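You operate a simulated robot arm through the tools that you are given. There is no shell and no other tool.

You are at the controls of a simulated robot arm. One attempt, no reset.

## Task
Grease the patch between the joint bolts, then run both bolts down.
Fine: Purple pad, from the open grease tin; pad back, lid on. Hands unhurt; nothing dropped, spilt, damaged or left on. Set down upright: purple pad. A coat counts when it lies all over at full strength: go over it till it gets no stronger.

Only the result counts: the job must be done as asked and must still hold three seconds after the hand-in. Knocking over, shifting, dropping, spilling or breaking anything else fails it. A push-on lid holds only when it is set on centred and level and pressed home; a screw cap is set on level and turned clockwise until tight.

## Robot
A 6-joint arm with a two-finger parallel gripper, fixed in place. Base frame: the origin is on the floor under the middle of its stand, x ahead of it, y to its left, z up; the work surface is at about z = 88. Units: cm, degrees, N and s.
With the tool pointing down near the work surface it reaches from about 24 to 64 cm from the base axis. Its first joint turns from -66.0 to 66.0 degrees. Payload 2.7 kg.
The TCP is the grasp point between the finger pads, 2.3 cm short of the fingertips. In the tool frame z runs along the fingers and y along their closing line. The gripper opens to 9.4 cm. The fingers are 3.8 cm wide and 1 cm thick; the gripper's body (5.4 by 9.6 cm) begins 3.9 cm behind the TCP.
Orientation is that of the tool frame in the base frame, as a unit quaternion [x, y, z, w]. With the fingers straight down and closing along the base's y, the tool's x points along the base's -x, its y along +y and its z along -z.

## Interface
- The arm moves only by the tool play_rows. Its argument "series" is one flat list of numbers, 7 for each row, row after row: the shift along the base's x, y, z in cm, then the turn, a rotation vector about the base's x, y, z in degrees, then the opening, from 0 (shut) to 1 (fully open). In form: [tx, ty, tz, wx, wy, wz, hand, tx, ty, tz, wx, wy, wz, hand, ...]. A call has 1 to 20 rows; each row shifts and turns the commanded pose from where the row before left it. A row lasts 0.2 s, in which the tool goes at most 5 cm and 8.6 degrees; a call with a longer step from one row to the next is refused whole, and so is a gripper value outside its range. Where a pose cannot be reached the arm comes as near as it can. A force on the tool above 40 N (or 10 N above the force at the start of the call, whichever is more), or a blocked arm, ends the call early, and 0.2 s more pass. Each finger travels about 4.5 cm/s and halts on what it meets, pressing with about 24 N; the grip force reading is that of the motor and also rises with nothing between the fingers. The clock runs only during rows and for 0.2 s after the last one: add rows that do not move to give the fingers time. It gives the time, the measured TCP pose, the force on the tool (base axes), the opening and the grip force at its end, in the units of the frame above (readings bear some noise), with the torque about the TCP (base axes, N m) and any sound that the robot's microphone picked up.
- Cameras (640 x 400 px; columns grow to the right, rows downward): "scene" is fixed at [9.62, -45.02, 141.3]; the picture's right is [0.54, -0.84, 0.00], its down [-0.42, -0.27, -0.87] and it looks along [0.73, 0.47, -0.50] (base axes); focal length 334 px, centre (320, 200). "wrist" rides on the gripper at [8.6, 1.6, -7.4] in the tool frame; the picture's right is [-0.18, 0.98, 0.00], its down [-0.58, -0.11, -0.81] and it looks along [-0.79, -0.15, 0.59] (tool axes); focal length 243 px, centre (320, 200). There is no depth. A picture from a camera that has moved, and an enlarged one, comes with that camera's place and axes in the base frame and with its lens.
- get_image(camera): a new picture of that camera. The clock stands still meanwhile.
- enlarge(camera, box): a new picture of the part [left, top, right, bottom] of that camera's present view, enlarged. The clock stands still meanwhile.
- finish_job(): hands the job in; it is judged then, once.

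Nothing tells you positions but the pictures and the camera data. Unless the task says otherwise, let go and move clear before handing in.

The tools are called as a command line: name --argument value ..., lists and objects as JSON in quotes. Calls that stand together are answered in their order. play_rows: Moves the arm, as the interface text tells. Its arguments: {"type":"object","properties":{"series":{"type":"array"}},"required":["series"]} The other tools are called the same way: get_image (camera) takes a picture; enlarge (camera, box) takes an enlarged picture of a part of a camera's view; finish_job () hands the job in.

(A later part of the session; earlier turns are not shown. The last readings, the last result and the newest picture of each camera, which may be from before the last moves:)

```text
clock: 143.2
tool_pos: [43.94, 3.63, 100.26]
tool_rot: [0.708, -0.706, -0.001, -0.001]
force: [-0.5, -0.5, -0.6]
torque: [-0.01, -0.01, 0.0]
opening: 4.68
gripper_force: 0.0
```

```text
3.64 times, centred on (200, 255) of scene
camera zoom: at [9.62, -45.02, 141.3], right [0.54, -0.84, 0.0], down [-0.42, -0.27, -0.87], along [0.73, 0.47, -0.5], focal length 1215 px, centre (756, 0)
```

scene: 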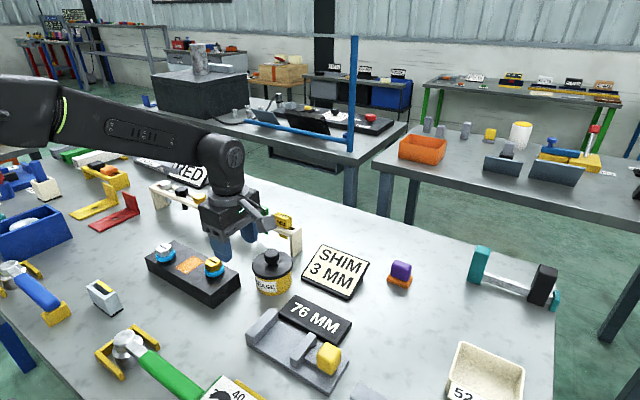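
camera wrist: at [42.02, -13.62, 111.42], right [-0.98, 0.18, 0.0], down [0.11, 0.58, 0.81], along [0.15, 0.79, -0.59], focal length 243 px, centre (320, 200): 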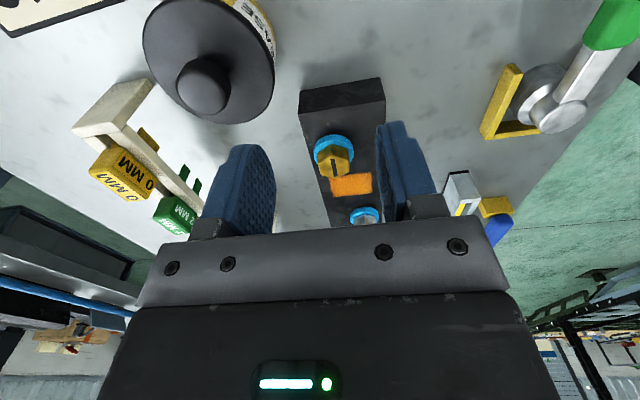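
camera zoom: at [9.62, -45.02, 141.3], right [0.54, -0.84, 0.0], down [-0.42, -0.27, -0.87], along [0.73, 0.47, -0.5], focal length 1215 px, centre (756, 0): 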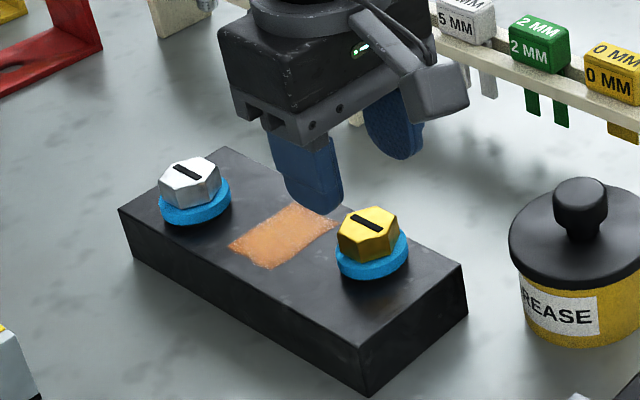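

The hex is aligned with the base axes (slot along y), centre about (43.77,3.5), 2.9 cm across flats. Descend around the head.

play_rows --series '[-0.17, -0.1, -1.5, 0, 0, 0, 0.5, 0, 0, -1.5, 0, 0, 0, 0.5, 0, 0, -0.9, 0, 0, 0, 0.5, 0, 0, 0, 0, 0, 0, 0.5]'

enlarge --camera "wrist" --box '[190, 60, 450, 240]'

enlarge --camera "scene" --box '[190, 240, 240, 290]'

```text
clock: 144.2
tool_pos: [43.99, 3.51, 96.49]
tool_rot: [0.707, -0.707, -0.001, -0.001]
force: [1.4, 0.2, 0.4]
torque: [0.01, 0.03, -0.01]
opening: 4.7
gripper_force: 0.2
```

```text
2.22 times, centred on (320, 150) of wrist
camera zoom: at [42.37, -5.11, 103.99], right [-0.98, 0.18, 0.0], down [0.11, 0.58, 0.81], along [0.15, 0.79, -0.59], focal length 539 px, centre (320, 311)
```

zoom: 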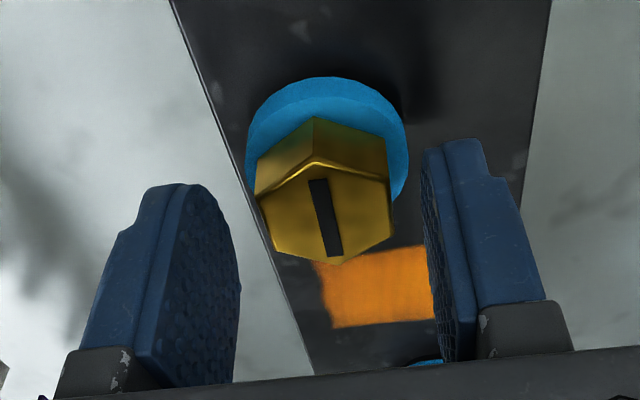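

```text
8.00 times, centred on (215, 265) of scene
camera zoom: at [9.62, -45.02, 141.3], right [0.54, -0.84, 0.0], down [-0.42, -0.27, -0.87], along [0.73, 0.47, -0.5], focal length 2674 px, centre (1160, -320)
```

zoom: 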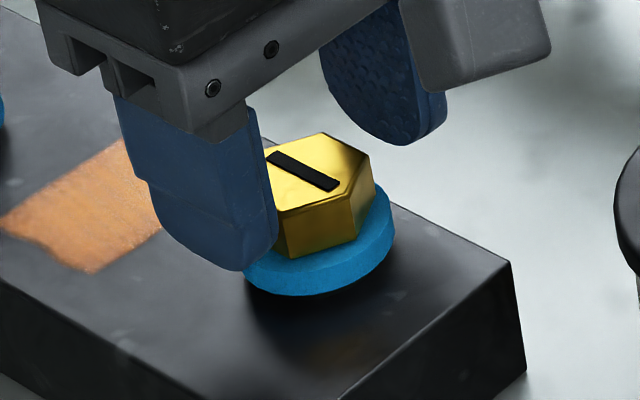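

play_rows --series '[-0.12, 0.05, -0.35, 0, 0, 0, 0.5, 0, 0, 0, 0, 0, 0, 0.42, 0, 0, 0, 0, 0, 0, 0.36, 0, 0, 0, 0, 0, 0, 0.3, 0, 0, 0, 0, 0, 0, 0.2, 0, 0, 0, 0, 0, 0, 0.2]'

enlarge --camera "wrist" --box '[190, 60, 450, 240]'

enlarge --camera "scene" --box '[190, 240, 240, 290]'

```text
clock: 145.6
tool_pos: [43.88, 3.52, 96.02]
tool_rot: [0.708, -0.706, -0.002, 0.001]
force: [-8.4, -0.3, 0.1]
torque: [-0.03, 0.15, -0.02]
opening: 2.92
gripper_force: 45.4
```

```text
2.22 times, centred on (320, 150) of wrist
camera zoom: at [42.21, -5.16, 103.64], right [-0.98, 0.18, 0.0], down [0.11, 0.58, 0.81], along [0.15, 0.79, -0.59], focal length 539 px, centre (320, 311)
```

zoom: 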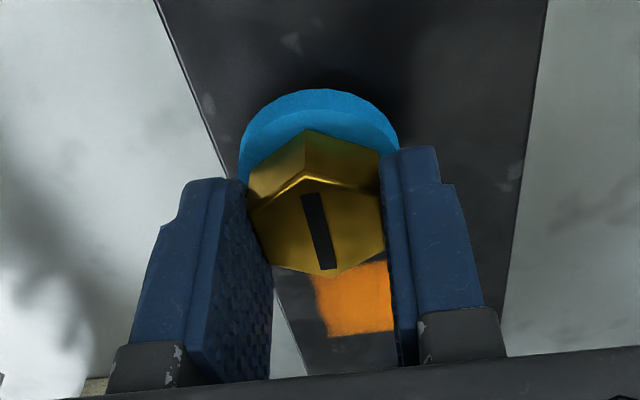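

```text
8.00 times, centred on (215, 265) of scene
camera zoom: at [9.59, -45.02, 141.3], right [0.54, -0.84, 0.0], down [-0.42, -0.27, -0.87], along [0.73, 0.47, -0.5], focal length 2674 px, centre (1160, -320)
```

zoom: 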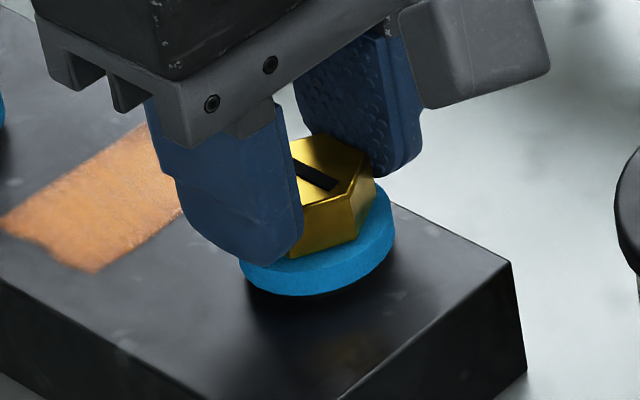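

Gripped the yellow head (2.92 cm). I'll relieve the side load and try a small clockwise turn.

play_rows --series '[-0.1, 0, 0, 0, 0, 0, 0.2, 0, 0, 0, 0, 0, -5, 0.2, 0, 0, 0, 0, 0, -5, 0.2, 0, 0, 0, 0, 0, -5, 0.2, 0, 0, 0, 0, 0, 0, 0.2]'

enlarge --camera "scene" --box '[190, 240, 240, 290]'

```text
clock: 146.8
tool_pos: [43.9, 3.54, 96.01]
tool_rot: [-0.609, 0.793, 0.0, 0.001]
force: [14.5, 5.2, -33.9]
torque: [-0.09, -0.19, 0.03]
opening: 2.91
gripper_force: 45.3
```

```text
8.00 times, centred on (215, 265) of scene
camera zoom: at [9.7, -45.0, 141.29], right [0.54, -0.84, 0.0], down [-0.42, -0.27, -0.87], along [0.73, 0.47, -0.5], focal length 2674 px, centre (1160, -320)
```

zoom: 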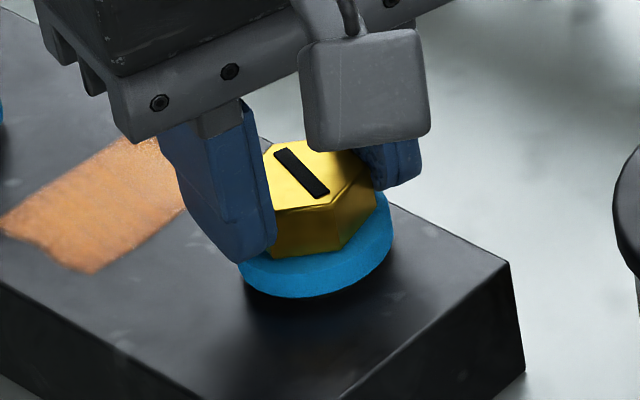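

The bolt pulls the tool down as it turns (34 N), so I need to follow it downward. Lower to relieve.

play_rows --series '[0.05, 0.02, -0.1, 0, 0, 0, 0.2, 0, 0, 0, 0, 0, 0, 0.2]'

```text
clock: 147.4
tool_pos: [43.78, 3.52, 96.13]
tool_rot: [-0.609, 0.793, 0.002, 0.0]
force: [8.6, 3.9, -26.4]
torque: [0.65, -0.29, 0.03]
opening: 2.96
gripper_force: 45.2
```

play_rows --series '[0.05, 0.02, -0.15, 0, 0, 0, 0.2, 0, 0, 0, 0, 0, 0, 0.2]'

```text
clock: 148.0
tool_pos: [43.83, 3.51, 96.2]
tool_rot: [-0.608, 0.794, 0.001, -0.001]
force: [-9.2, -4.7, 0.7]
torque: [0.85, 0.08, -0.04]
opening: 2.94
gripper_force: 45.4
```

enlarge --camera "scene" --box '[190, 240, 240, 290]'

enlarge --camera "wrist" --box '[190, 60, 450, 240]'

```text
8.00 times, centred on (215, 265) of scene
camera zoom: at [9.59, -45.03, 141.29], right [0.54, -0.84, 0.0], down [-0.42, -0.27, -0.87], along [0.73, 0.47, -0.49], focal length 2674 px, centre (1160, -320)
```

zoom: 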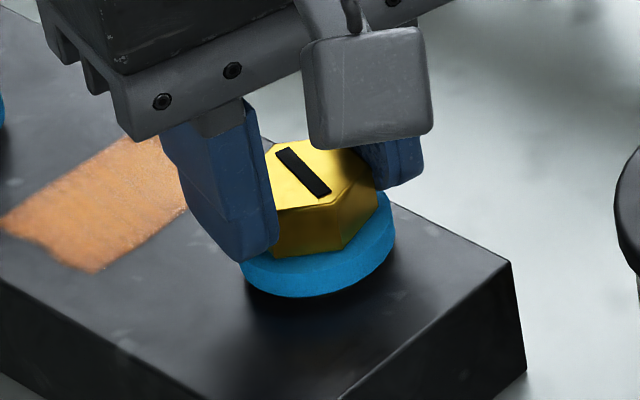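

```text
2.22 times, centred on (320, 150) of wrist
camera zoom: at [40.02, -4.44, 103.61], right [-0.9, 0.43, 0.0], down [0.26, 0.53, 0.81], along [0.35, 0.73, -0.59], focal length 539 px, centre (320, 311)
```

zoom: 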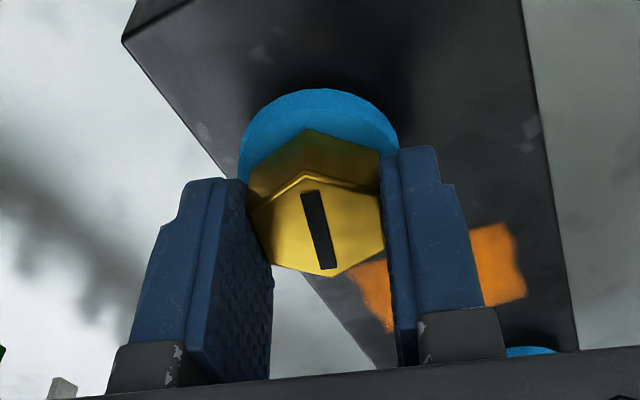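

play_rows --series '[-0.05, 0, -0.03, 0, 0, -5, 0.2, 0, 0, -0.03, 0, 0, -5, 0.2, 0, 0, -0.03, 0, 0, -5, 0.2, 0, 0, 0, 0, 0, 0, 0.2]'

```text
clock: 149.0
tool_pos: [43.7, 3.44, 96.11]
tool_rot: [-0.5, 0.866, -0.001, 0.003]
force: [-4.8, -6.4, 22.4]
torque: [-1.01, 0.62, -0.06]
opening: 2.95
gripper_force: 44.8
```

play_rows --series '[0.05, 0.03, 0.1, 0, 0, 0, 0.2, 0, 0, 0, 0, 0, 0, 0.2]'

```text
clock: 149.6
tool_pos: [43.75, 3.45, 95.97]
tool_rot: [-0.5, 0.866, 0.0, 0.001]
force: [-11.6, -11.1, 22.6]
torque: [0.63, -0.23, -0.11]
opening: 2.94
gripper_force: 44.8
```

play_rows --series '[-0.1, -0.1, 0.1, 0, 0, 0, 0.2, 0, 0, 0, 0, 0, 0, 0.2]'

```text
clock: 150.2
tool_pos: [43.72, 3.57, 96.04]
tool_rot: [-0.501, 0.865, 0.0, 0.001]
force: [10.6, 0.9, 3.3]
torque: [-1.17, 0.37, 0.06]
opening: 2.93
gripper_force: 45.1
```

enlarge --camera "scene" --box '[195, 250, 235, 285]'

enlarge --camera "wrist" --box '[190, 60, 450, 240]'

```text
11.43 times, centred on (215, 268) of scene
camera zoom: at [9.64, -45.01, 141.3], right [0.54, -0.84, 0.0], down [-0.42, -0.27, -0.87], along [0.73, 0.47, -0.5], focal length 3819 px, centre (1520, -571)
```

zoom: 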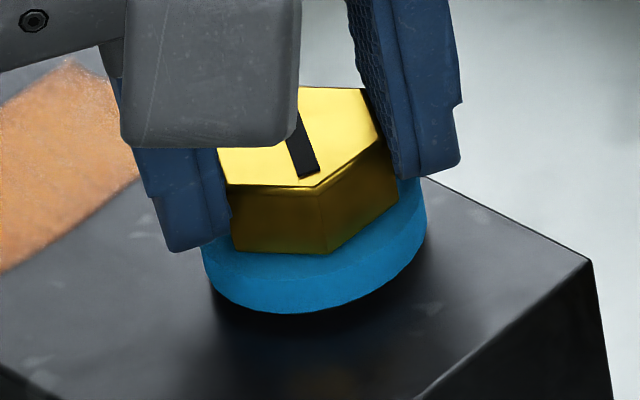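

```text
2.22 times, centred on (320, 150) of wrist
camera zoom: at [38.06, -3.2, 103.49], right [-0.76, 0.65, 0.0], down [0.38, 0.45, 0.81], along [0.53, 0.61, -0.59], focal length 539 px, centre (320, 311)
```

zoom: 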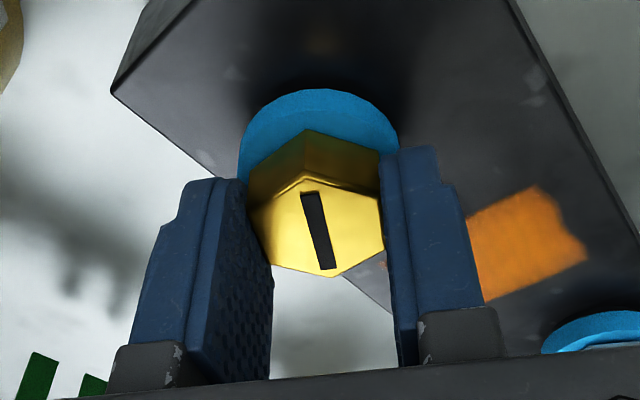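

The washer has come down about 0.1 cm in 30° — roughly 1.2 cm per turn. I'll continue turning while following downward at that rate.

play_rows --series '[0.04, 0, -0.02, 0, 0, -6, 0.2, 0, 0, -0.02, 0, 0, -6, 0.2, 0, 0, -0.02, 0, 0, -6, 0.2, 0, 0, -0.02, 0, 0, -6, 0.2, 0, 0, 0, 0, 0, 0, 0.2]'

```text
clock: 151.4
tool_pos: [43.81, 3.62, 95.85]
tool_rot: [-0.309, 0.951, 0.0, 0.001]
force: [5.9, 8.7, -4.0]
torque: [0.34, -0.3, -0.05]
opening: 2.92
gripper_force: 44.6
```

play_rows --series '[0.03, 0.05, -0.025, 0, 0, -6, 0.2, 0, 0, -0.025, 0, 0, -6, 0.2, 0, 0, -0.025, 0, 0, -6, 0.2, 0, 0, -0.025, 0, 0, -6, 0.2, 0, 0, -0.025, 0, 0, -6, 0.2, 0, 0, 0, 0, 0, 0, 0.2]'

enlarge --camera "scene" --box '[195, 250, 235, 285]'

```text
clock: 152.8
tool_pos: [43.65, 3.63, 95.74]
tool_rot: [-0.053, 0.999, 0.0, 0.001]
force: [16.5, 0.8, -16.5]
torque: [-0.15, 0.44, 0.0]
opening: 2.92
gripper_force: 44.7
```

```text
11.43 times, centred on (215, 268) of scene
camera zoom: at [9.68, -45.01, 141.29], right [0.54, -0.84, 0.0], down [-0.42, -0.27, -0.87], along [0.73, 0.47, -0.5], focal length 3819 px, centre (1520, -571)
```

zoom: 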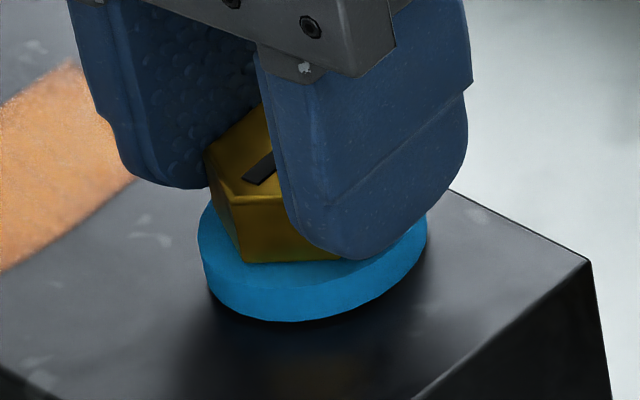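

Washer is down ~0.27 cm after 84°. Relieve loads and continue.

play_rows --series '[0.1, 0, -0.08, 0, 0, 0, 0.2, 0, 0, -0.02, 0, 0, -6, 0.2, 0, 0, -0.02, 0, 0, -6, 0.2, 0, 0, -0.02, 0, 0, -6, 0.2, 0, 0, -0.02, 0, 0, -6, 0.2, 0, 0, 0, 0, 0, 0, 0.2]'

```text
clock: 154.2
tool_pos: [43.88, 3.64, 95.63]
tool_rot: [0.157, 0.988, 0.0, -0.002]
force: [-15.0, 0.9, 2.5]
torque: [0.23, 1.07, -0.04]
opening: 2.95
gripper_force: 45.0
```

play_rows --series '[-0.08, 0, -0.02, 0, 0, -6, 0.2, 0, 0, -0.02, 0, 0, -6, 0.2, 0, 0, -0.02, 0, 0, -6, 0.2, 0, 0, -0.02, 0, 0, -6, 0.2, 0, 0, 0, 0, 0, 0, 0.2]'

enlarge --camera "scene" --box '[195, 250, 235, 285]'

```text
clock: 155.4
tool_pos: [43.88, 3.45, 95.55]
tool_rot: [0.358, 0.934, -0.001, 0.0]
force: [-10.2, -6.5, -9.7]
torque: [0.37, 0.79, 0.0]
opening: 2.96
gripper_force: 45.2
```

```text
11.43 times, centred on (215, 268) of scene
camera zoom: at [9.61, -45.04, 141.29], right [0.54, -0.84, 0.0], down [-0.42, -0.27, -0.87], along [0.73, 0.47, -0.5], focal length 3819 px, centre (1520, -571)
```

zoom: 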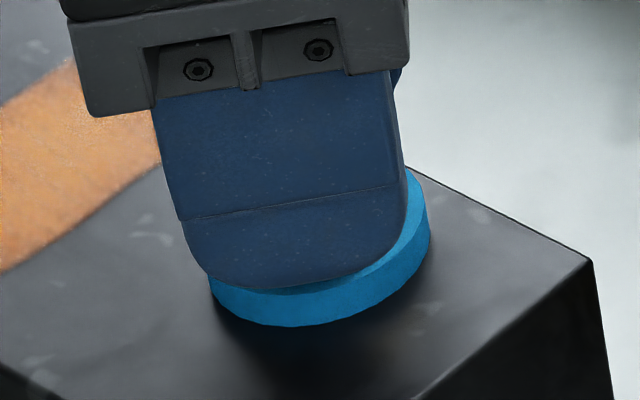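

play_rows --series '[-0.06, -0.04, -0.05, 0, 0, -6, 0.2, 0, 0, -0.02, 0, 0, -6, 0.2, 0, 0, -0.02, 0, 0, -6, 0.2, 0, 0, -0.02, 0, 0, -6, 0.2, 0, 0, 0, 0, 0, 0, 0.2]'

```text
clock: 156.6
tool_pos: [43.82, 3.65, 95.52]
tool_rot: [0.545, 0.838, 0.0, 0.001]
force: [1.2, -11.3, -13.1]
torque: [0.12, -0.07, -0.04]
opening: 2.93
gripper_force: 44.5
```

play_rows --series '[0, -0.06, -0.06, 0, 0, -6, 0.2, 0, 0, -0.02, 0, 0, -6, 0.2, 0, 0, -0.02, 0, 0, -6, 0.2, 0, 0, -0.02, 0, 0, -6, 0.2, 0, 0, 0, 0, 0, 0, 0.2]'

enlarge --camera "scene" --box '[195, 250, 235, 285]'

get_image --camera "scene"

```text
clock: 157.8
tool_pos: [43.77, 3.49, 95.46]
tool_rot: [0.707, 0.707, 0.001, 0.001]
force: [-7.7, 1.8, 10.5]
torque: [-0.9, 0.26, -0.08]
opening: 2.95
gripper_force: 44.9
```

```text
11.43 times, centred on (215, 268) of scene
camera zoom: at [9.58, -45.01, 141.3], right [0.54, -0.84, 0.0], down [-0.42, -0.27, -0.87], along [0.73, 0.47, -0.49], focal length 3819 px, centre (1520, -571)
```

zoom: 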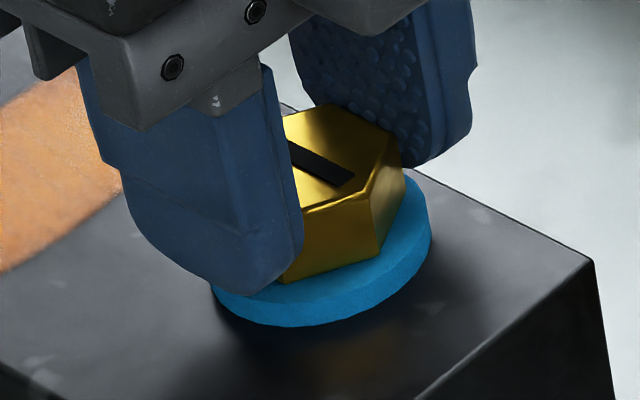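

```text
taken
```

scene: 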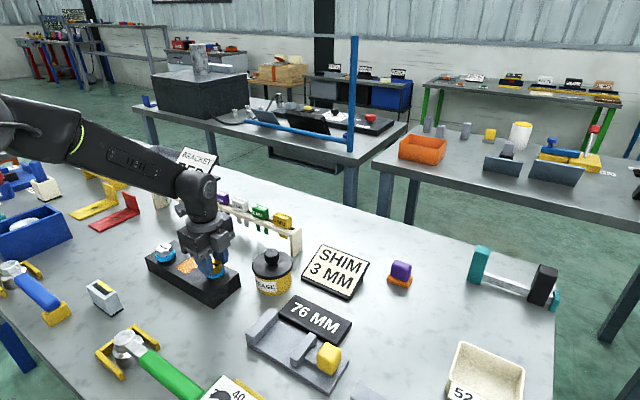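

Half a turn done with the bolt following. Continue turning past this point.

play_rows --series '[-0.05, 0, 0.02, 0, 0, -6, 0.2, 0, 0, -0.02, 0, 0, -6, 0.2, 0, 0, -0.02, 0, 0, -6, 0.2, 0, 0, -0.02, 0, 0, -6, 0.2, 0, 0, 0, 0, 0, 0, 0.2]'

```text
clock: 159.0
tool_pos: [43.8, 3.43, 95.29]
tool_rot: [0.839, 0.544, 0.001, 0.0]
force: [0.5, 19.2, 11.0]
torque: [-0.23, 0.29, -0.06]
opening: 2.94
gripper_force: 45.1
```

play_rows --series '[0, 0.1, 0.02, 0, 0, -6, 0.2, 0, 0, -0.015, 0, 0, -6, 0.2, 0, 0, -0.015, 0, 0, -6, 0.2, 0, 0, -0.015, 0, 0, -6, 0.2, 0, 0, 0, 0, 0, 0, 0.2]'

enlarge --camera "scene" --box '[195, 250, 235, 285]'

enlarge --camera "wrist" --box '[190, 60, 450, 240]'

```text
clock: 160.2
tool_pos: [43.79, 3.52, 95.24]
tool_rot: [0.934, 0.358, 0.0, 0.002]
force: [16.3, -1.8, -9.9]
torque: [0.13, -0.46, -0.03]
opening: 2.95
gripper_force: 44.5
```

```text
11.43 times, centred on (215, 268) of scene
camera zoom: at [9.67, -45.02, 141.29], right [0.54, -0.84, 0.0], down [-0.42, -0.27, -0.87], along [0.73, 0.47, -0.5], focal length 3819 px, centre (1520, -571)
```

zoom: 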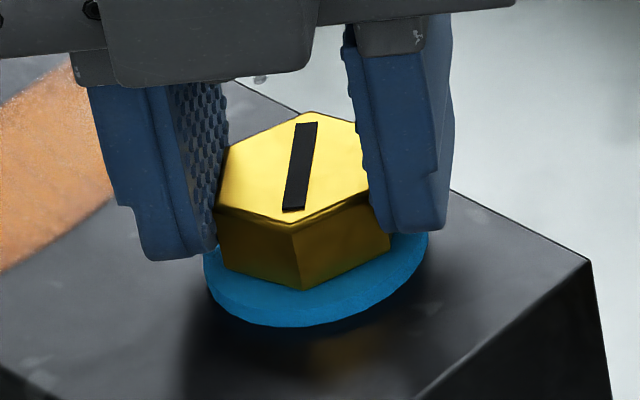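

```text
2.22 times, centred on (320, 150) of wrist
camera zoom: at [51.29, 8.09, 102.79], right [0.52, -0.85, 0.0], down [-0.51, -0.31, 0.81], along [-0.69, -0.42, -0.59], focal length 539 px, centre (320, 311)
```

zoom: 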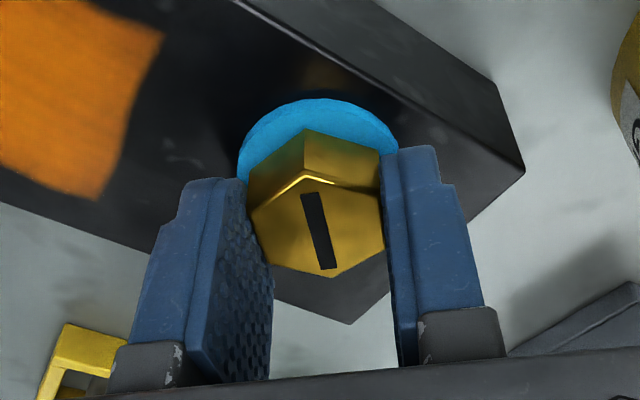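

The head is now 0.74 cm lower and the blue washer is touching the block and being compressed. Continue in steps, watching the torque for seating.

play_rows --series '[0.1, 0, -0.06, 0, 0, -6, 0.2, 0, 0, -0.02, 0, 0, -6, 0.2, 0, 0, -0.02, 0, 0, -6, 0.2, 0, 0, 0, 0, 0, 0, 0.2]'

enlarge --camera "scene" --box '[195, 250, 235, 285]'

```text
clock: 161.2
tool_pos: [43.69, 3.53, 95.2]
tool_rot: [0.978, 0.207, -0.002, -0.001]
force: [6.0, -5.3, -17.1]
torque: [0.27, -0.96, 0.11]
opening: 2.92
gripper_force: 44.7
```

```text
11.43 times, centred on (215, 268) of scene
camera zoom: at [9.65, -45.03, 141.29], right [0.54, -0.84, 0.0], down [-0.42, -0.27, -0.87], along [0.73, 0.47, -0.5], focal length 3819 px, centre (1520, -571)
```

zoom: 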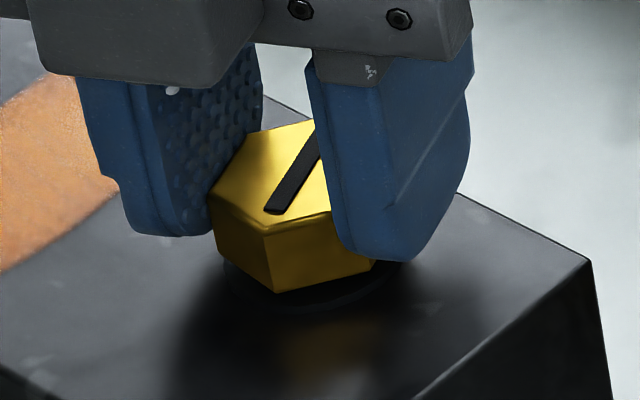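

The blue ring has vanished under the head, leaving a dark flush ring. Take a closer look.

enlarge --camera "scene" --box '[203, 256, 227, 280]'

enlarge --camera "wrist" --box '[190, 60, 450, 240]'

```text
16.00 times, centred on (215, 268) of scene
camera zoom: at [9.65, -45.03, 141.29], right [0.54, -0.84, 0.0], down [-0.42, -0.27, -0.87], along [0.73, 0.47, -0.5], focal length 5347 px, centre (2000, -888)
```

zoom: 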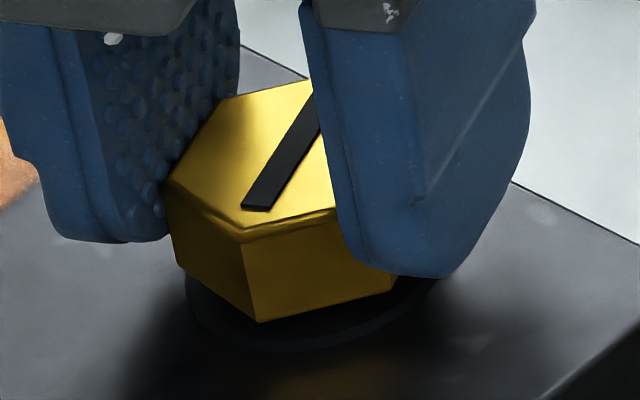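

```text
2.22 times, centred on (320, 150) of wrist
camera zoom: at [52.38, 5.53, 102.7], right [0.23, -0.97, 0.0], down [-0.57, -0.14, 0.81], along [-0.79, -0.19, -0.59], focal length 539 px, centre (320, 311)
```

zoom: 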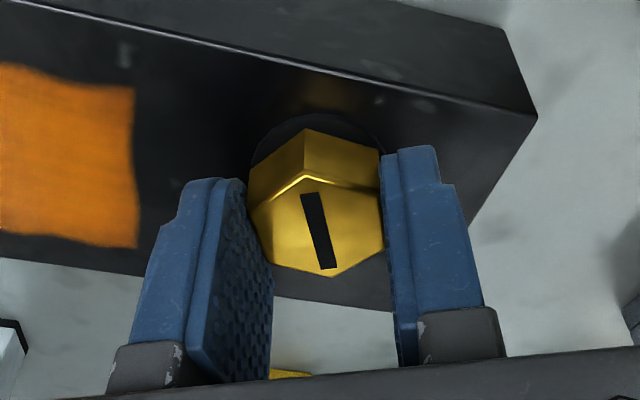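

The head is now almost on the block. Relieve the load and turn a bit more to see whether it stops.

play_rows --series '[0.05, -0.04, -0.1, 0, 0, 0, 0.2, 0, 0, -0.01, 0, 0, -5, 0.2, 0, 0, -0.01, 0, 0, -5, 0.2, 0, 0, 0, 0, 0, 0, 0.2]'

```text
clock: 162.0
tool_pos: [43.77, 3.56, 95.2]
tool_rot: [0.989, 0.144, -0.001, -0.012]
force: [0.6, 9.7, 0.0]
torque: [-0.09, 0.27, -0.01]
opening: 2.97
gripper_force: 44.8
out of reach, approached as far as the arm can: row 3
stopped in row 3: the force on the tool passed its limit at 63 N (the readings are from after the stop); the commanded pose is now the measured one
```

The wrist hit its turn limit here. I'll open, rise, rotate the wrist back and inspect the bolt.

play_rows --series '[0, 0, 0, 0, 0, 0, 0.4, 0, 0, 0, 0, 0, 0, 0.5, 0, 0, 0, 0, 0, 0, 0.5, 0, 0, 1.5, 0, 0, 0, 0.5, 0, 0, 2.0, 0, 0, 4, 0.5, 0, 0, 1.0, 0, 0, 8, 0.5, 0, 0, 0, 0, 0, 0, 0.5]'

enlarge --camera "scene" --box '[195, 250, 235, 285]'

get_image --camera "wrist"

```text
clock: 163.6
tool_pos: [44.03, 3.22, 99.88]
tool_rot: [0.969, 0.247, -0.004, -0.012]
force: [0.2, -0.1, 0.2]
torque: [0.04, 0.02, 0.0]
opening: 4.7
gripper_force: 0.1
```

```text
11.43 times, centred on (215, 268) of scene
camera zoom: at [9.62, -45.02, 141.29], right [0.54, -0.84, 0.0], down [-0.42, -0.27, -0.87], along [0.73, 0.47, -0.5], focal length 3819 px, centre (1520, -571)
```

zoom: 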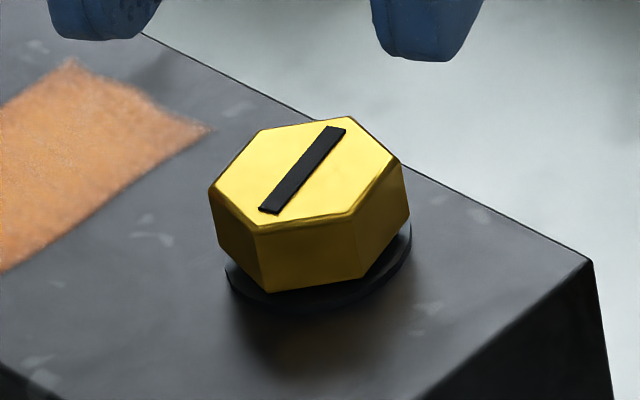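

```text
taken
camera wrist: at [52.47, 5.86, 107.23], right [0.31, -0.95, -0.02], down [-0.55, -0.2, 0.81], along [-0.77, -0.24, -0.59], focal length 243 px, centre (320, 200)
```

wrist: 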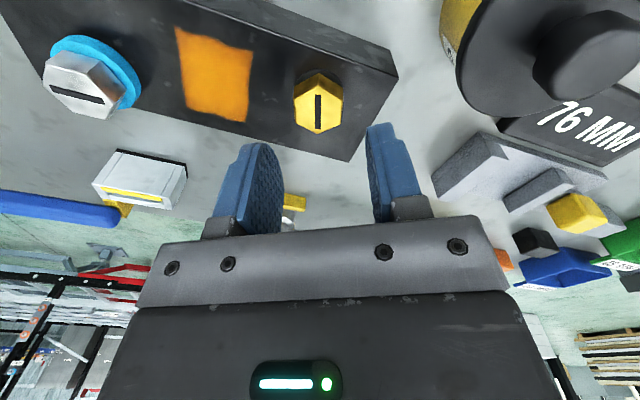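

The yellow head has come down 0.8 cm and sits on a dark seat. I'll rotate the wrist back (and correct a small tilt) so I can regrip and check that it is really tight.

play_rows --series '[0, 0, 0.3, -1.22, -0.78, 8.3, 0.5, 0, 0, 0, 0, 0, 8.4, 0.5, 0, 0, 0, 0, 0, 8.4, 0.5, 0, 0, 0, 0, 0, 8.4, 0.5, 0, 0, 0, 0, 0, 8.4, 0.5, 0, 0, 0, 0, 0, 8.4, 0.5, 0, 0, 0, 0, 0, 8.4, 0.5, 0, 0, 0, 0, 0, 8.4, 0.5, 0, 0, 0, 0, 0, 8.4, 0.5, 0, 0, 0, 0, 0, 8.4, 0.5, 0, 0, 0, 0, 0, 8.4, 0.5, 0, 0, 0, 0, 0, 8.4, 0.5, 0, 0, 0, 0, 0, 8.4, 0.5, 0, 0, 0, 0, 0, 8.4, 0.5, 0, 0, 0, 0, 0, 8.4, 0.5, 0, 0, 0, 0, 0, 8.4, 0.5, 0, 0, 0, 0, 0, 8.4, 0.5, 0, 0, 0, 0, 0, 8.4, 0.5, 0, 0, 0, 0, 0, 8.4, 0.5, 0, 0, 0, 0, 0, 8.4, 0.5]'

enlarge --camera "wrist" --box '[190, 20, 450, 200]'

get_image --camera "scene"

```text
clock: 167.8
tool_pos: [43.91, 3.32, 100.09]
tool_rot: [-0.145, 0.989, 0.0, 0.001]
force: [-0.4, 0.5, 0.1]
torque: [-0.02, -0.02, -0.01]
opening: 4.68
gripper_force: 0.1
```

```text
2.22 times, centred on (320, 110) of wrist
camera zoom: at [35.06, 2.37, 107.53], right [-0.11, 0.99, 0.0], down [0.59, 0.06, 0.81], along [0.8, 0.09, -0.59], focal length 539 px, centre (320, 400)
```

zoom: 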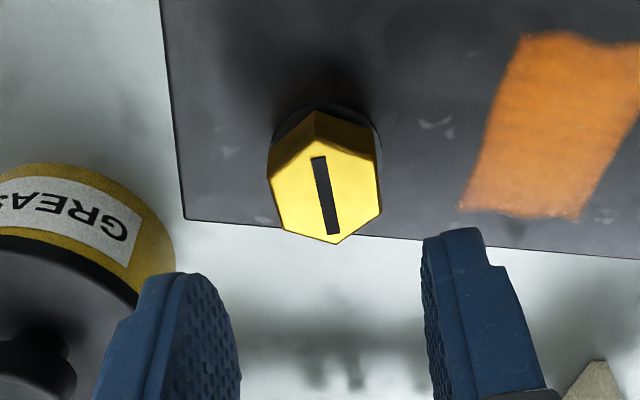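

```text
taken
```

scene: 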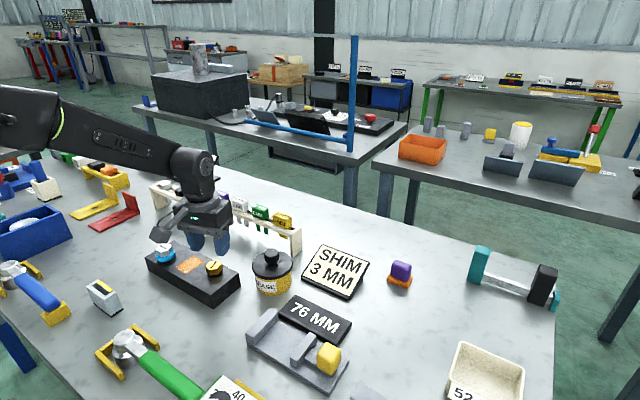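

Wrist is back at +16.7° yaw, matching the hex flats. Descend and regrip the yellow head.

play_rows --series '[0.02, 0.19, -1.5, 0, 0, 0, 0.5, 0, 0, -1.5, 0, 0, 0, 0.5, 0, 0, -1.2, 0, 0, 0, 0.5, 0, 0, -0.7, 0, 0, 0, 0.5, 0, 0, 0, 0, 0, 0, 0.5]'

enlarge --camera "wrist" --box '[190, 60, 450, 240]'

```text
clock: 169.0
tool_pos: [43.8, 3.44, 95.07]
tool_rot: [-0.144, 0.99, 0.001, 0.0]
force: [0.2, -0.4, -0.3]
torque: [0.01, -0.02, 0.02]
opening: 4.69
gripper_force: 0.0
```

```text
2.22 times, centred on (320, 150) of wrist
camera zoom: at [35.08, 2.59, 102.6], right [-0.1, 0.99, 0.0], down [0.59, 0.06, 0.81], along [0.8, 0.08, -0.59], focal length 539 px, centre (320, 311)
```

zoom: 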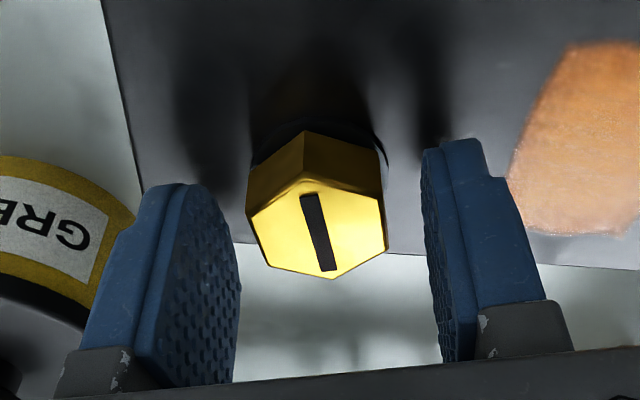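

play_rows --series '[0, -0.06, 0, 0, 0, 0, 0.42, 0, 0, 0, 0, 0, 0, 0.36, 0, 0, 0, 0, 0, 0, 0.3, 0, 0, 0, 0, 0, 0, 0.2, 0, 0, 0, 0, 0, 0, 0.2]'

```text
clock: 170.2
tool_pos: [43.89, 3.52, 95.09]
tool_rot: [-0.144, 0.99, 0.001, 0.001]
force: [-1.4, 6.0, 0.2]
torque: [0.09, -0.01, 0.17]
opening: 2.95
gripper_force: 45.1
```

Gripped. Turn clockwise a few degrees and watch the torque.

play_rows --series '[0, 0.04, 0, 0, 0, -3, 0.2, 0, 0, -0.01, 0, 0, -3, 0.2, 0, 0, 0, 0, 0, 0, 0.2]'

```text
clock: 171.0
tool_pos: [43.9, 3.59, 95.15]
tool_rot: [-0.091, 0.996, 0.001, 0.0]
force: [-3.7, -3.0, -4.9]
torque: [-0.04, -0.82, 0.31]
opening: 2.93
gripper_force: 44.7
```

play_rows --series '[0, 0, -0.02, 0, 0, -4, 0.2, 0, 0, -0.01, 0, 0, -4, 0.2, 0, 0, 0, 0, 0, 0, 0.2]'

enlarge --camera "scene" --box '[195, 250, 235, 285]'

```text
clock: 171.8
tool_pos: [43.83, 3.5, 95.11]
tool_rot: [-0.022, 1.0, 0.001, 0.0]
force: [10.1, -4.3, -8.7]
torque: [-0.39, 0.64, 0.5]
opening: 2.96
gripper_force: 45.0
```

```text
11.43 times, centred on (215, 268) of scene
camera zoom: at [9.66, -45.03, 141.29], right [0.54, -0.84, 0.0], down [-0.42, -0.27, -0.87], along [0.73, 0.47, -0.5], focal length 3819 px, centre (1520, -571)
```

zoom: 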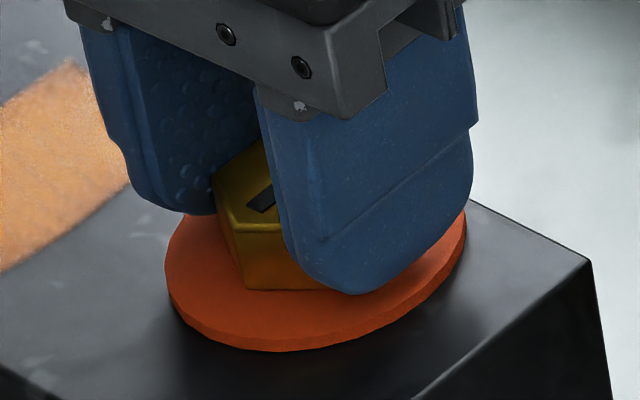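

Turning further made a wide orange-red ring squeeze out — that looks like over-tightening, whereas the thin dark ring was the "just down" state. I'll back off a few degrees and watch the ring.

play_rows --series '[0.04, 0, 0.01, 0, 0, 4, 0.2, 0, 0, 0.01, 0, 0, 4, 0.2, 0, 0, 0, 0, 0, 0, 0.2]'

enlarge --camera "scene" --box '[195, 250, 235, 285]'

```text
clock: 172.6
tool_pos: [43.78, 3.52, 94.98]
tool_rot: [-0.092, 0.996, 0.001, 0.0]
force: [-5.2, -8.0, 2.4]
torque: [0.11, -0.3, -0.38]
opening: 2.94
gripper_force: 44.8
```

```text
11.43 times, centred on (215, 268) of scene
camera zoom: at [9.6, -45.04, 141.29], right [0.54, -0.84, 0.0], down [-0.42, -0.27, -0.87], along [0.73, 0.47, -0.49], focal length 3819 px, centre (1520, -571)
```

zoom: 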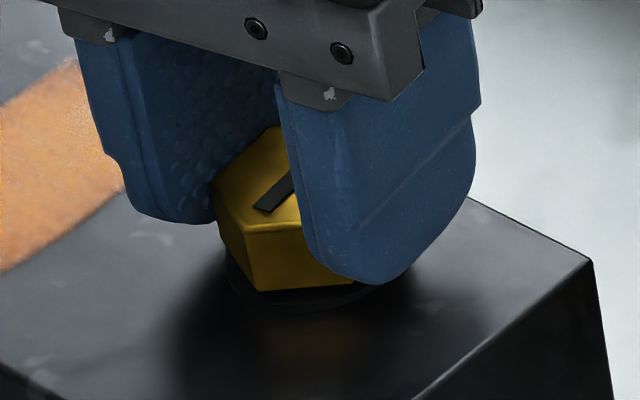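

Backing off 8° returned the ring to the flush dark state. I'll back off 3° more to sit mid-band, then release and check.

play_rows --series '[-0.03, -0.05, 0, 0, 0, 3, 0.2, 0, 0, 0, 0, 0, 0, 0.2, 0, 0, 0, 0, 0, 0, 0.38, 0, 0, 0, 0, 0, 0, 0.5, 0, 0, 0, 0, 0, 0, 0.5, 0, 0, 1.5, 0, 0, 0, 0.5, 0, 0, 2.5, 0, 0, 0, 0.5, 0, 0, 2.5, 0, 0, 0, 0.5, 0, 0, 0, 0, 0, 0, 0.5]'

enlarge --camera "scene" --box '[195, 250, 235, 285]'

get_image --camera "wrist"

```text
clock: 174.6
tool_pos: [43.82, 3.52, 101.58]
tool_rot: [-0.117, 0.993, 0.001, 0.0]
force: [0.3, -0.4, -0.5]
torque: [0.01, 0.03, 0.02]
opening: 4.72
gripper_force: 0.0
```

```text
11.43 times, centred on (215, 268) of scene
camera zoom: at [9.62, -45.02, 141.3], right [0.54, -0.84, 0.0], down [-0.42, -0.27, -0.87], along [0.73, 0.47, -0.5], focal length 3819 px, centre (1520, -571)
```

zoom: 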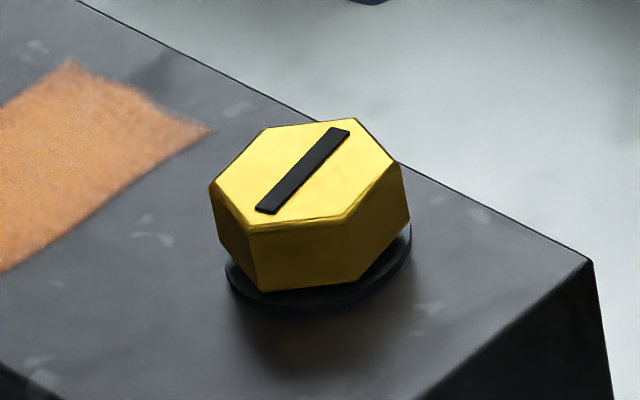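

```text
taken
camera wrist: at [35.02, 3.07, 109.14], right [-0.05, 1.0, 0.0], down [0.59, 0.03, 0.81], along [0.81, 0.04, -0.59], focal length 243 px, centre (320, 200)
```

wrist: 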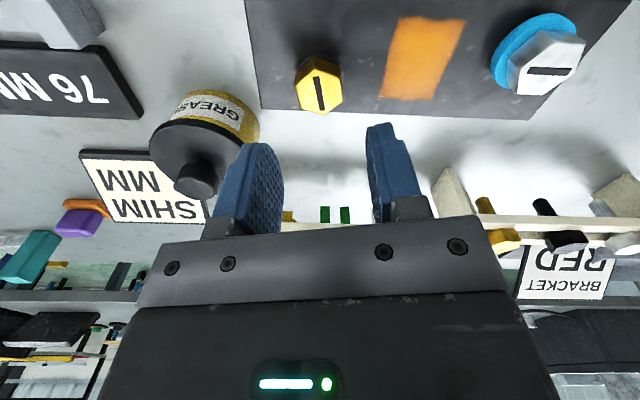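

The yellow bolt is down with its ring flush. Now to the silver bolt at about (41.2,16.55); I'll rotate the wrist to +150° yaw (another flat pair) on the way so there's room for the whole turn.

play_rows --series '[-0.65, 3.26, 0, 0, 0, 8.5, 0.5, -0.65, 3.26, 0, 0, 0, 8.5, 0.5, -0.65, 3.26, 0, 0, 0, 8.5, 0.5, -0.65, 3.26, 0, 0, 0, 8.5, 0.5, 0, 0, 0, 0, 0, 8.5, 0.5, 0, 0, 0, 0, 0, 8.5, 0.5, 0, 0, 0, 0, 0, 8.5, 0.5, 0, 0, 0, 0, 0, 8.5, 0.5, 0, 0, 0, 0, 0, 8.6, 0.5, 0, 0, 0, 0, 0, 0, 0.5]'

enlarge --camera "wrist" --box '[190, 20, 450, 200]'

enlarge --camera "scene" --box '[140, 190, 240, 290]'

```text
clock: 176.8
tool_pos: [41.27, 16.48, 101.71]
tool_rot: [0.708, -0.706, -0.001, 0.0]
force: [-0.3, 0.5, 0.1]
torque: [-0.02, 0.01, 0.0]
opening: 4.7
gripper_force: 0.0
```

```text
2.22 times, centred on (320, 110) of wrist
camera zoom: at [39.62, 7.81, 109.12], right [-0.98, 0.18, 0.0], down [0.11, 0.58, 0.81], along [0.14, 0.79, -0.59], focal length 539 px, centre (320, 400)
```

zoom: 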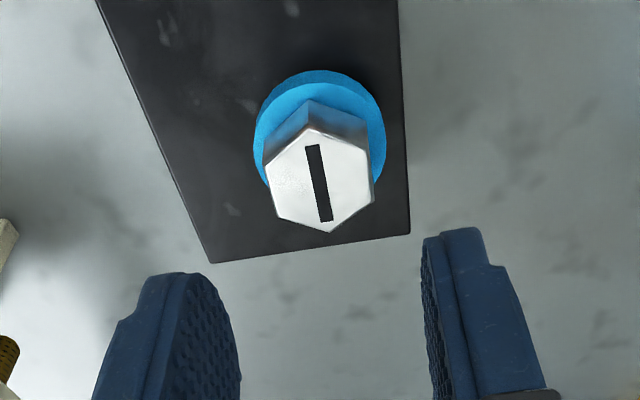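

```text
4.00 times, centred on (190, 240) of scene
camera zoom: at [9.62, -45.02, 141.3], right [0.54, -0.84, 0.0], down [-0.42, -0.27, -0.87], along [0.73, 0.47, -0.5], focal length 1337 px, centre (840, 40)
```

zoom: 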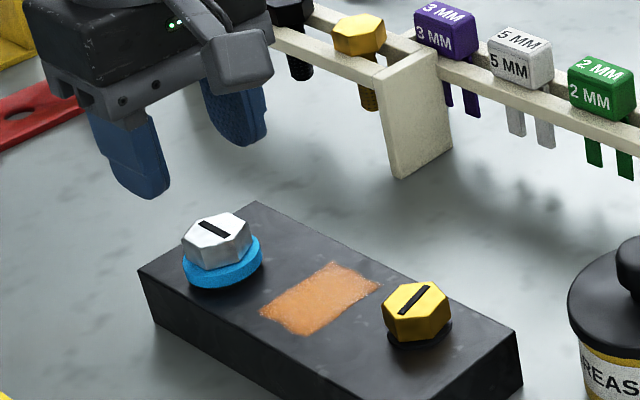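

Silver bolt centre is (41.26,16.5) with flats facing ±x too. I'll try rotating the wrist 60° further for more turning room.

play_rows --series '[0, 0, 0, 0, 0, 8.57, 0.5, 0, 0, 0, 0, 0, 8.57, 0.5, 0, 0, 0, 0, 0, 8.57, 0.5, 0, 0, 0, 0, 0, 8.57, 0.5, 0, 0, 0, 0, 0, 8.57, 0.5, 0, 0, 0, 0, 0, 8.57, 0.5, 0, 0, 0, 0, 0, 8.57, 0.5, 0, 0, 0, 0, 0, 0, 0.5]'

enlarge --camera "wrist" --box '[190, 20, 450, 200]'

```text
clock: 178.6
tool_pos: [41.22, 16.51, 101.52]
tool_rot: [0.967, -0.256, -0.001, 0.0]
force: [-0.3, -0.7, 0.3]
torque: [-0.02, -0.01, -0.01]
opening: 4.7
gripper_force: 0.2
```

```text
2.22 times, centred on (320, 110) of wrist
camera zoom: at [47.85, 10.77, 109.07], right [-0.65, -0.76, 0.0], down [-0.45, 0.38, 0.81], along [-0.61, 0.52, -0.59], focal length 539 px, centre (320, 400)
```

zoom: 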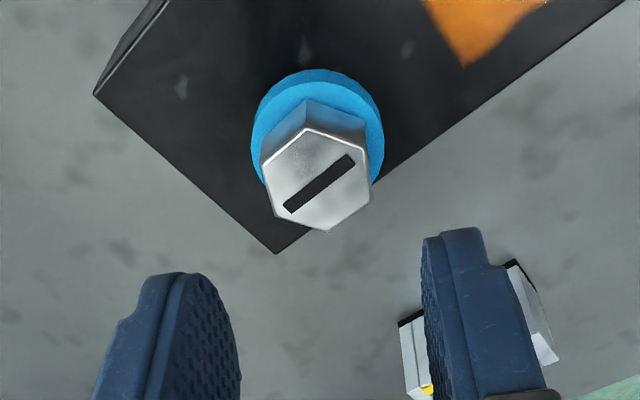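

Yaw 150° is reachable and the flats are aligned. Descend around the silver head and grip.

play_rows --series '[0.05, 0.03, -1.5, 0, 0, 0, 0.5, 0, 0, -1.5, 0, 0, 0, 0.5, 0, 0, -1.5, 0, 0, 0, 0.5, 0, 0, -0.6, 0, 0, 0, 0.5, 0, 0, -0.25, 0, 0, 0, 0.5, 0, 0, 0, 0, 0, 0, 0.5]'

enlarge --camera "wrist" --box '[190, 60, 450, 240]'

enlarge --camera "scene" --box '[145, 230, 185, 270]'

```text
clock: 180.0
tool_pos: [41.12, 16.54, 96.05]
tool_rot: [0.966, -0.258, -0.001, 0.001]
force: [-0.7, -0.3, 0.0]
torque: [0.0, 0.03, 0.0]
opening: 4.72
gripper_force: 0.1
```

```text
2.22 times, centred on (320, 150) of wrist
camera zoom: at [47.88, 10.78, 103.69], right [-0.65, -0.76, 0.0], down [-0.45, 0.38, 0.81], along [-0.61, 0.52, -0.59], focal length 539 px, centre (320, 311)
```

zoom: 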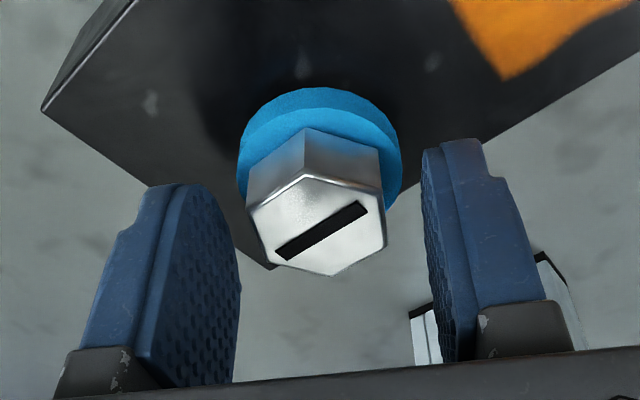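

```text
10.00 times, centred on (165, 250) of scene
camera zoom: at [9.62, -45.02, 141.3], right [0.54, -0.84, 0.0], down [-0.42, -0.27, -0.87], along [0.73, 0.47, -0.5], focal length 3342 px, centre (1870, -300)
```

zoom: 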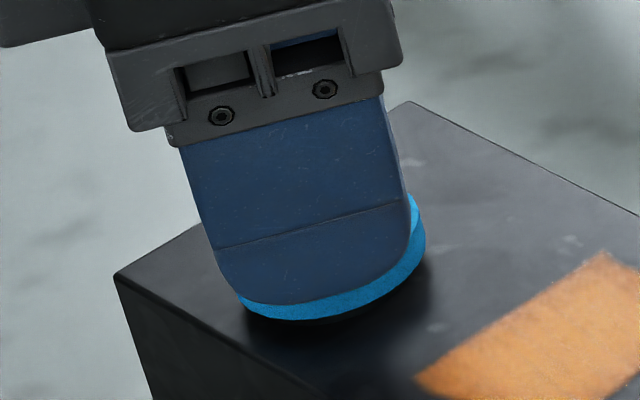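

play_rows --series '[0.04, 0.05, 0, 0, 0, 0, 0.42, 0, 0, 0, 0, 0, 0, 0.36, 0, 0, 0, 0, 0, 0, 0.3, 0, 0, 0, 0, 0, 0, 0.2, 0, 0, 0, 0, 0, 0, 0.2]'

```text
clock: 181.2
tool_pos: [41.2, 16.52, 96.14]
tool_rot: [0.966, -0.259, -0.001, 0.001]
force: [-0.9, -4.1, 1.4]
torque: [-0.05, 0.11, -0.01]
opening: 2.93
gripper_force: 45.0
```

Gripped. Turn clockwise while following down at ~0.0032 cm/deg.

play_rows --series '[0, -0.02, -0.02, 0, 0, -6, 0.2, 0, 0, -0.02, 0, 0, -6, 0.2, 0, 0, -0.02, 0, 0, -6, 0.2, 0, 0, -0.02, 0, 0, -6, 0.2, 0, 0, -0.02, 0, 0, -6, 0.2, 0, 0, 0, 0, 0, 0, 0.2]'

```text
clock: 182.6
tool_pos: [41.32, 16.47, 96.1]
tool_rot: [0.865, -0.501, -0.002, 0.002]
force: [-13.2, -10.2, 0.7]
torque: [0.37, 0.43, -0.02]
opening: 2.94
gripper_force: 45.1
```

play_rows --series '[-0.06, -0.05, -0.02, 0, 0, -6, 0.2, 0, 0, -0.02, 0, 0, -6, 0.2, 0, 0, -0.02, 0, 0, -6, 0.2, 0, 0, -0.02, 0, 0, -6, 0.2, 0, 0, -0.02, 0, 0, -6, 0.2, 0, 0, 0, 0, 0, 0, 0.2]'

enlarge --camera "scene" --box '[145, 235, 185, 270]'

```text
clock: 184.0
tool_pos: [41.2, 16.49, 96.01]
tool_rot: [0.708, -0.707, -0.001, -0.001]
force: [-1.7, -2.6, -9.0]
torque: [-0.62, -0.03, -0.03]
opening: 2.93
gripper_force: 45.1
```

```text
11.43 times, centred on (165, 252) of scene
camera zoom: at [9.62, -45.02, 141.29], right [0.54, -0.84, 0.0], down [-0.42, -0.27, -0.87], along [0.73, 0.47, -0.5], focal length 3819 px, centre (2091, -400)
```

zoom: 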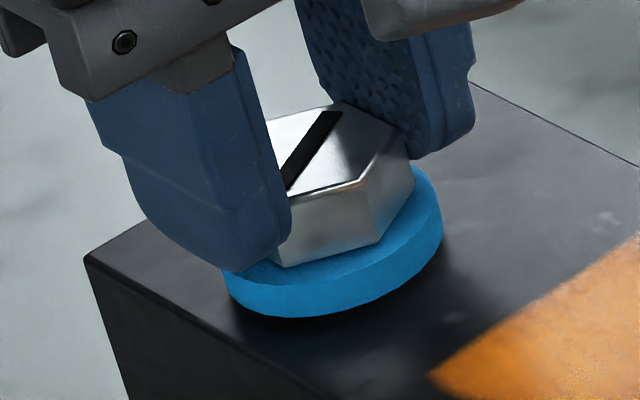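

The silver bolt follows at the same rate. Continue.

play_rows --series '[0, 0, -0.05, 0, 0, -6, 0.2, 0, 0, -0.02, 0, 0, -6, 0.2, 0, 0, -0.02, 0, 0, -6, 0.2, 0, 0, -0.02, 0, 0, -6, 0.2, 0, 0, -0.02, 0, 0, -6, 0.2, 0, 0, 0, 0, 0, 0, 0.2]'

```text
clock: 185.4
tool_pos: [41.13, 16.39, 95.91]
tool_rot: [-0.499, 0.866, 0.001, -0.002]
force: [-12.7, -12.2, -2.4]
torque: [0.55, -0.19, -0.04]
opening: 2.95
gripper_force: 45.2
```

play_rows --series '[-0.06, -0.06, -0.02, 0, 0, -6, 0.2, 0, 0, -0.02, 0, 0, -6, 0.2, 0, 0, -0.02, 0, 0, -6, 0.2, 0, 0, -0.02, 0, 0, -6, 0.2, 0, 0, -0.02, 0, 0, -6, 0.2, 0, 0, 0, 0, 0, 0, 0.2]'

```text
clock: 186.8
tool_pos: [41.17, 16.44, 95.74]
tool_rot: [-0.259, 0.966, 0.002, 0.001]
force: [3.0, 5.7, -13.9]
torque: [-0.13, 0.33, -0.04]
opening: 2.92
gripper_force: 44.8
```

play_rows --series '[0.02, 0.02, -0.07, 0, 0, -6, 0.2, 0, 0, -0.02, 0, 0, -6, 0.2, 0, 0, -0.02, 0, 0, -6, 0.2, 0, 0, -0.02, 0, 0, -6, 0.2, 0, 0, -0.02, 0, 0, -6, 0.2, 0, 0, 0, 0, 0, 0, 0.2]'

enlarge --camera "scene" --box '[145, 235, 185, 270]'

```text
clock: 188.2
tool_pos: [41.1, 16.54, 95.61]
tool_rot: [0.0, 1.0, -0.001, 0.0]
force: [-6.1, -3.2, -1.9]
torque: [-0.12, -0.57, 0.0]
opening: 2.97
gripper_force: 44.7
```

```text
11.43 times, centred on (165, 252) of scene
camera zoom: at [9.6, -45.03, 141.29], right [0.54, -0.84, 0.0], down [-0.42, -0.27, -0.87], along [0.73, 0.47, -0.5], focal length 3819 px, centre (2091, -400)
```

zoom: 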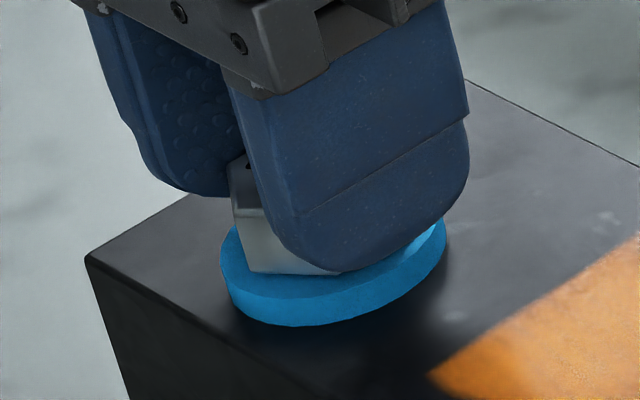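

play_rows --series '[-0.03, -0.02, -0.02, 0, 0, -6, 0.2, 0, 0, -0.02, 0, 0, -6, 0.2, 0, 0, -0.02, 0, 0, -6, 0.2, 0, 0, -0.02, 0, 0, -6, 0.2, 0, 0, -0.02, 0, 0, -6, 0.2, 0, 0, 0, 0, 0, 0, 0.2]'

```text
clock: 189.6
tool_pos: [41.29, 16.6, 95.55]
tool_rot: [0.259, 0.966, 0.002, 0.001]
force: [-5.0, 3.0, 8.8]
torque: [0.21, 0.37, -0.06]
opening: 2.95
gripper_force: 45.5
```

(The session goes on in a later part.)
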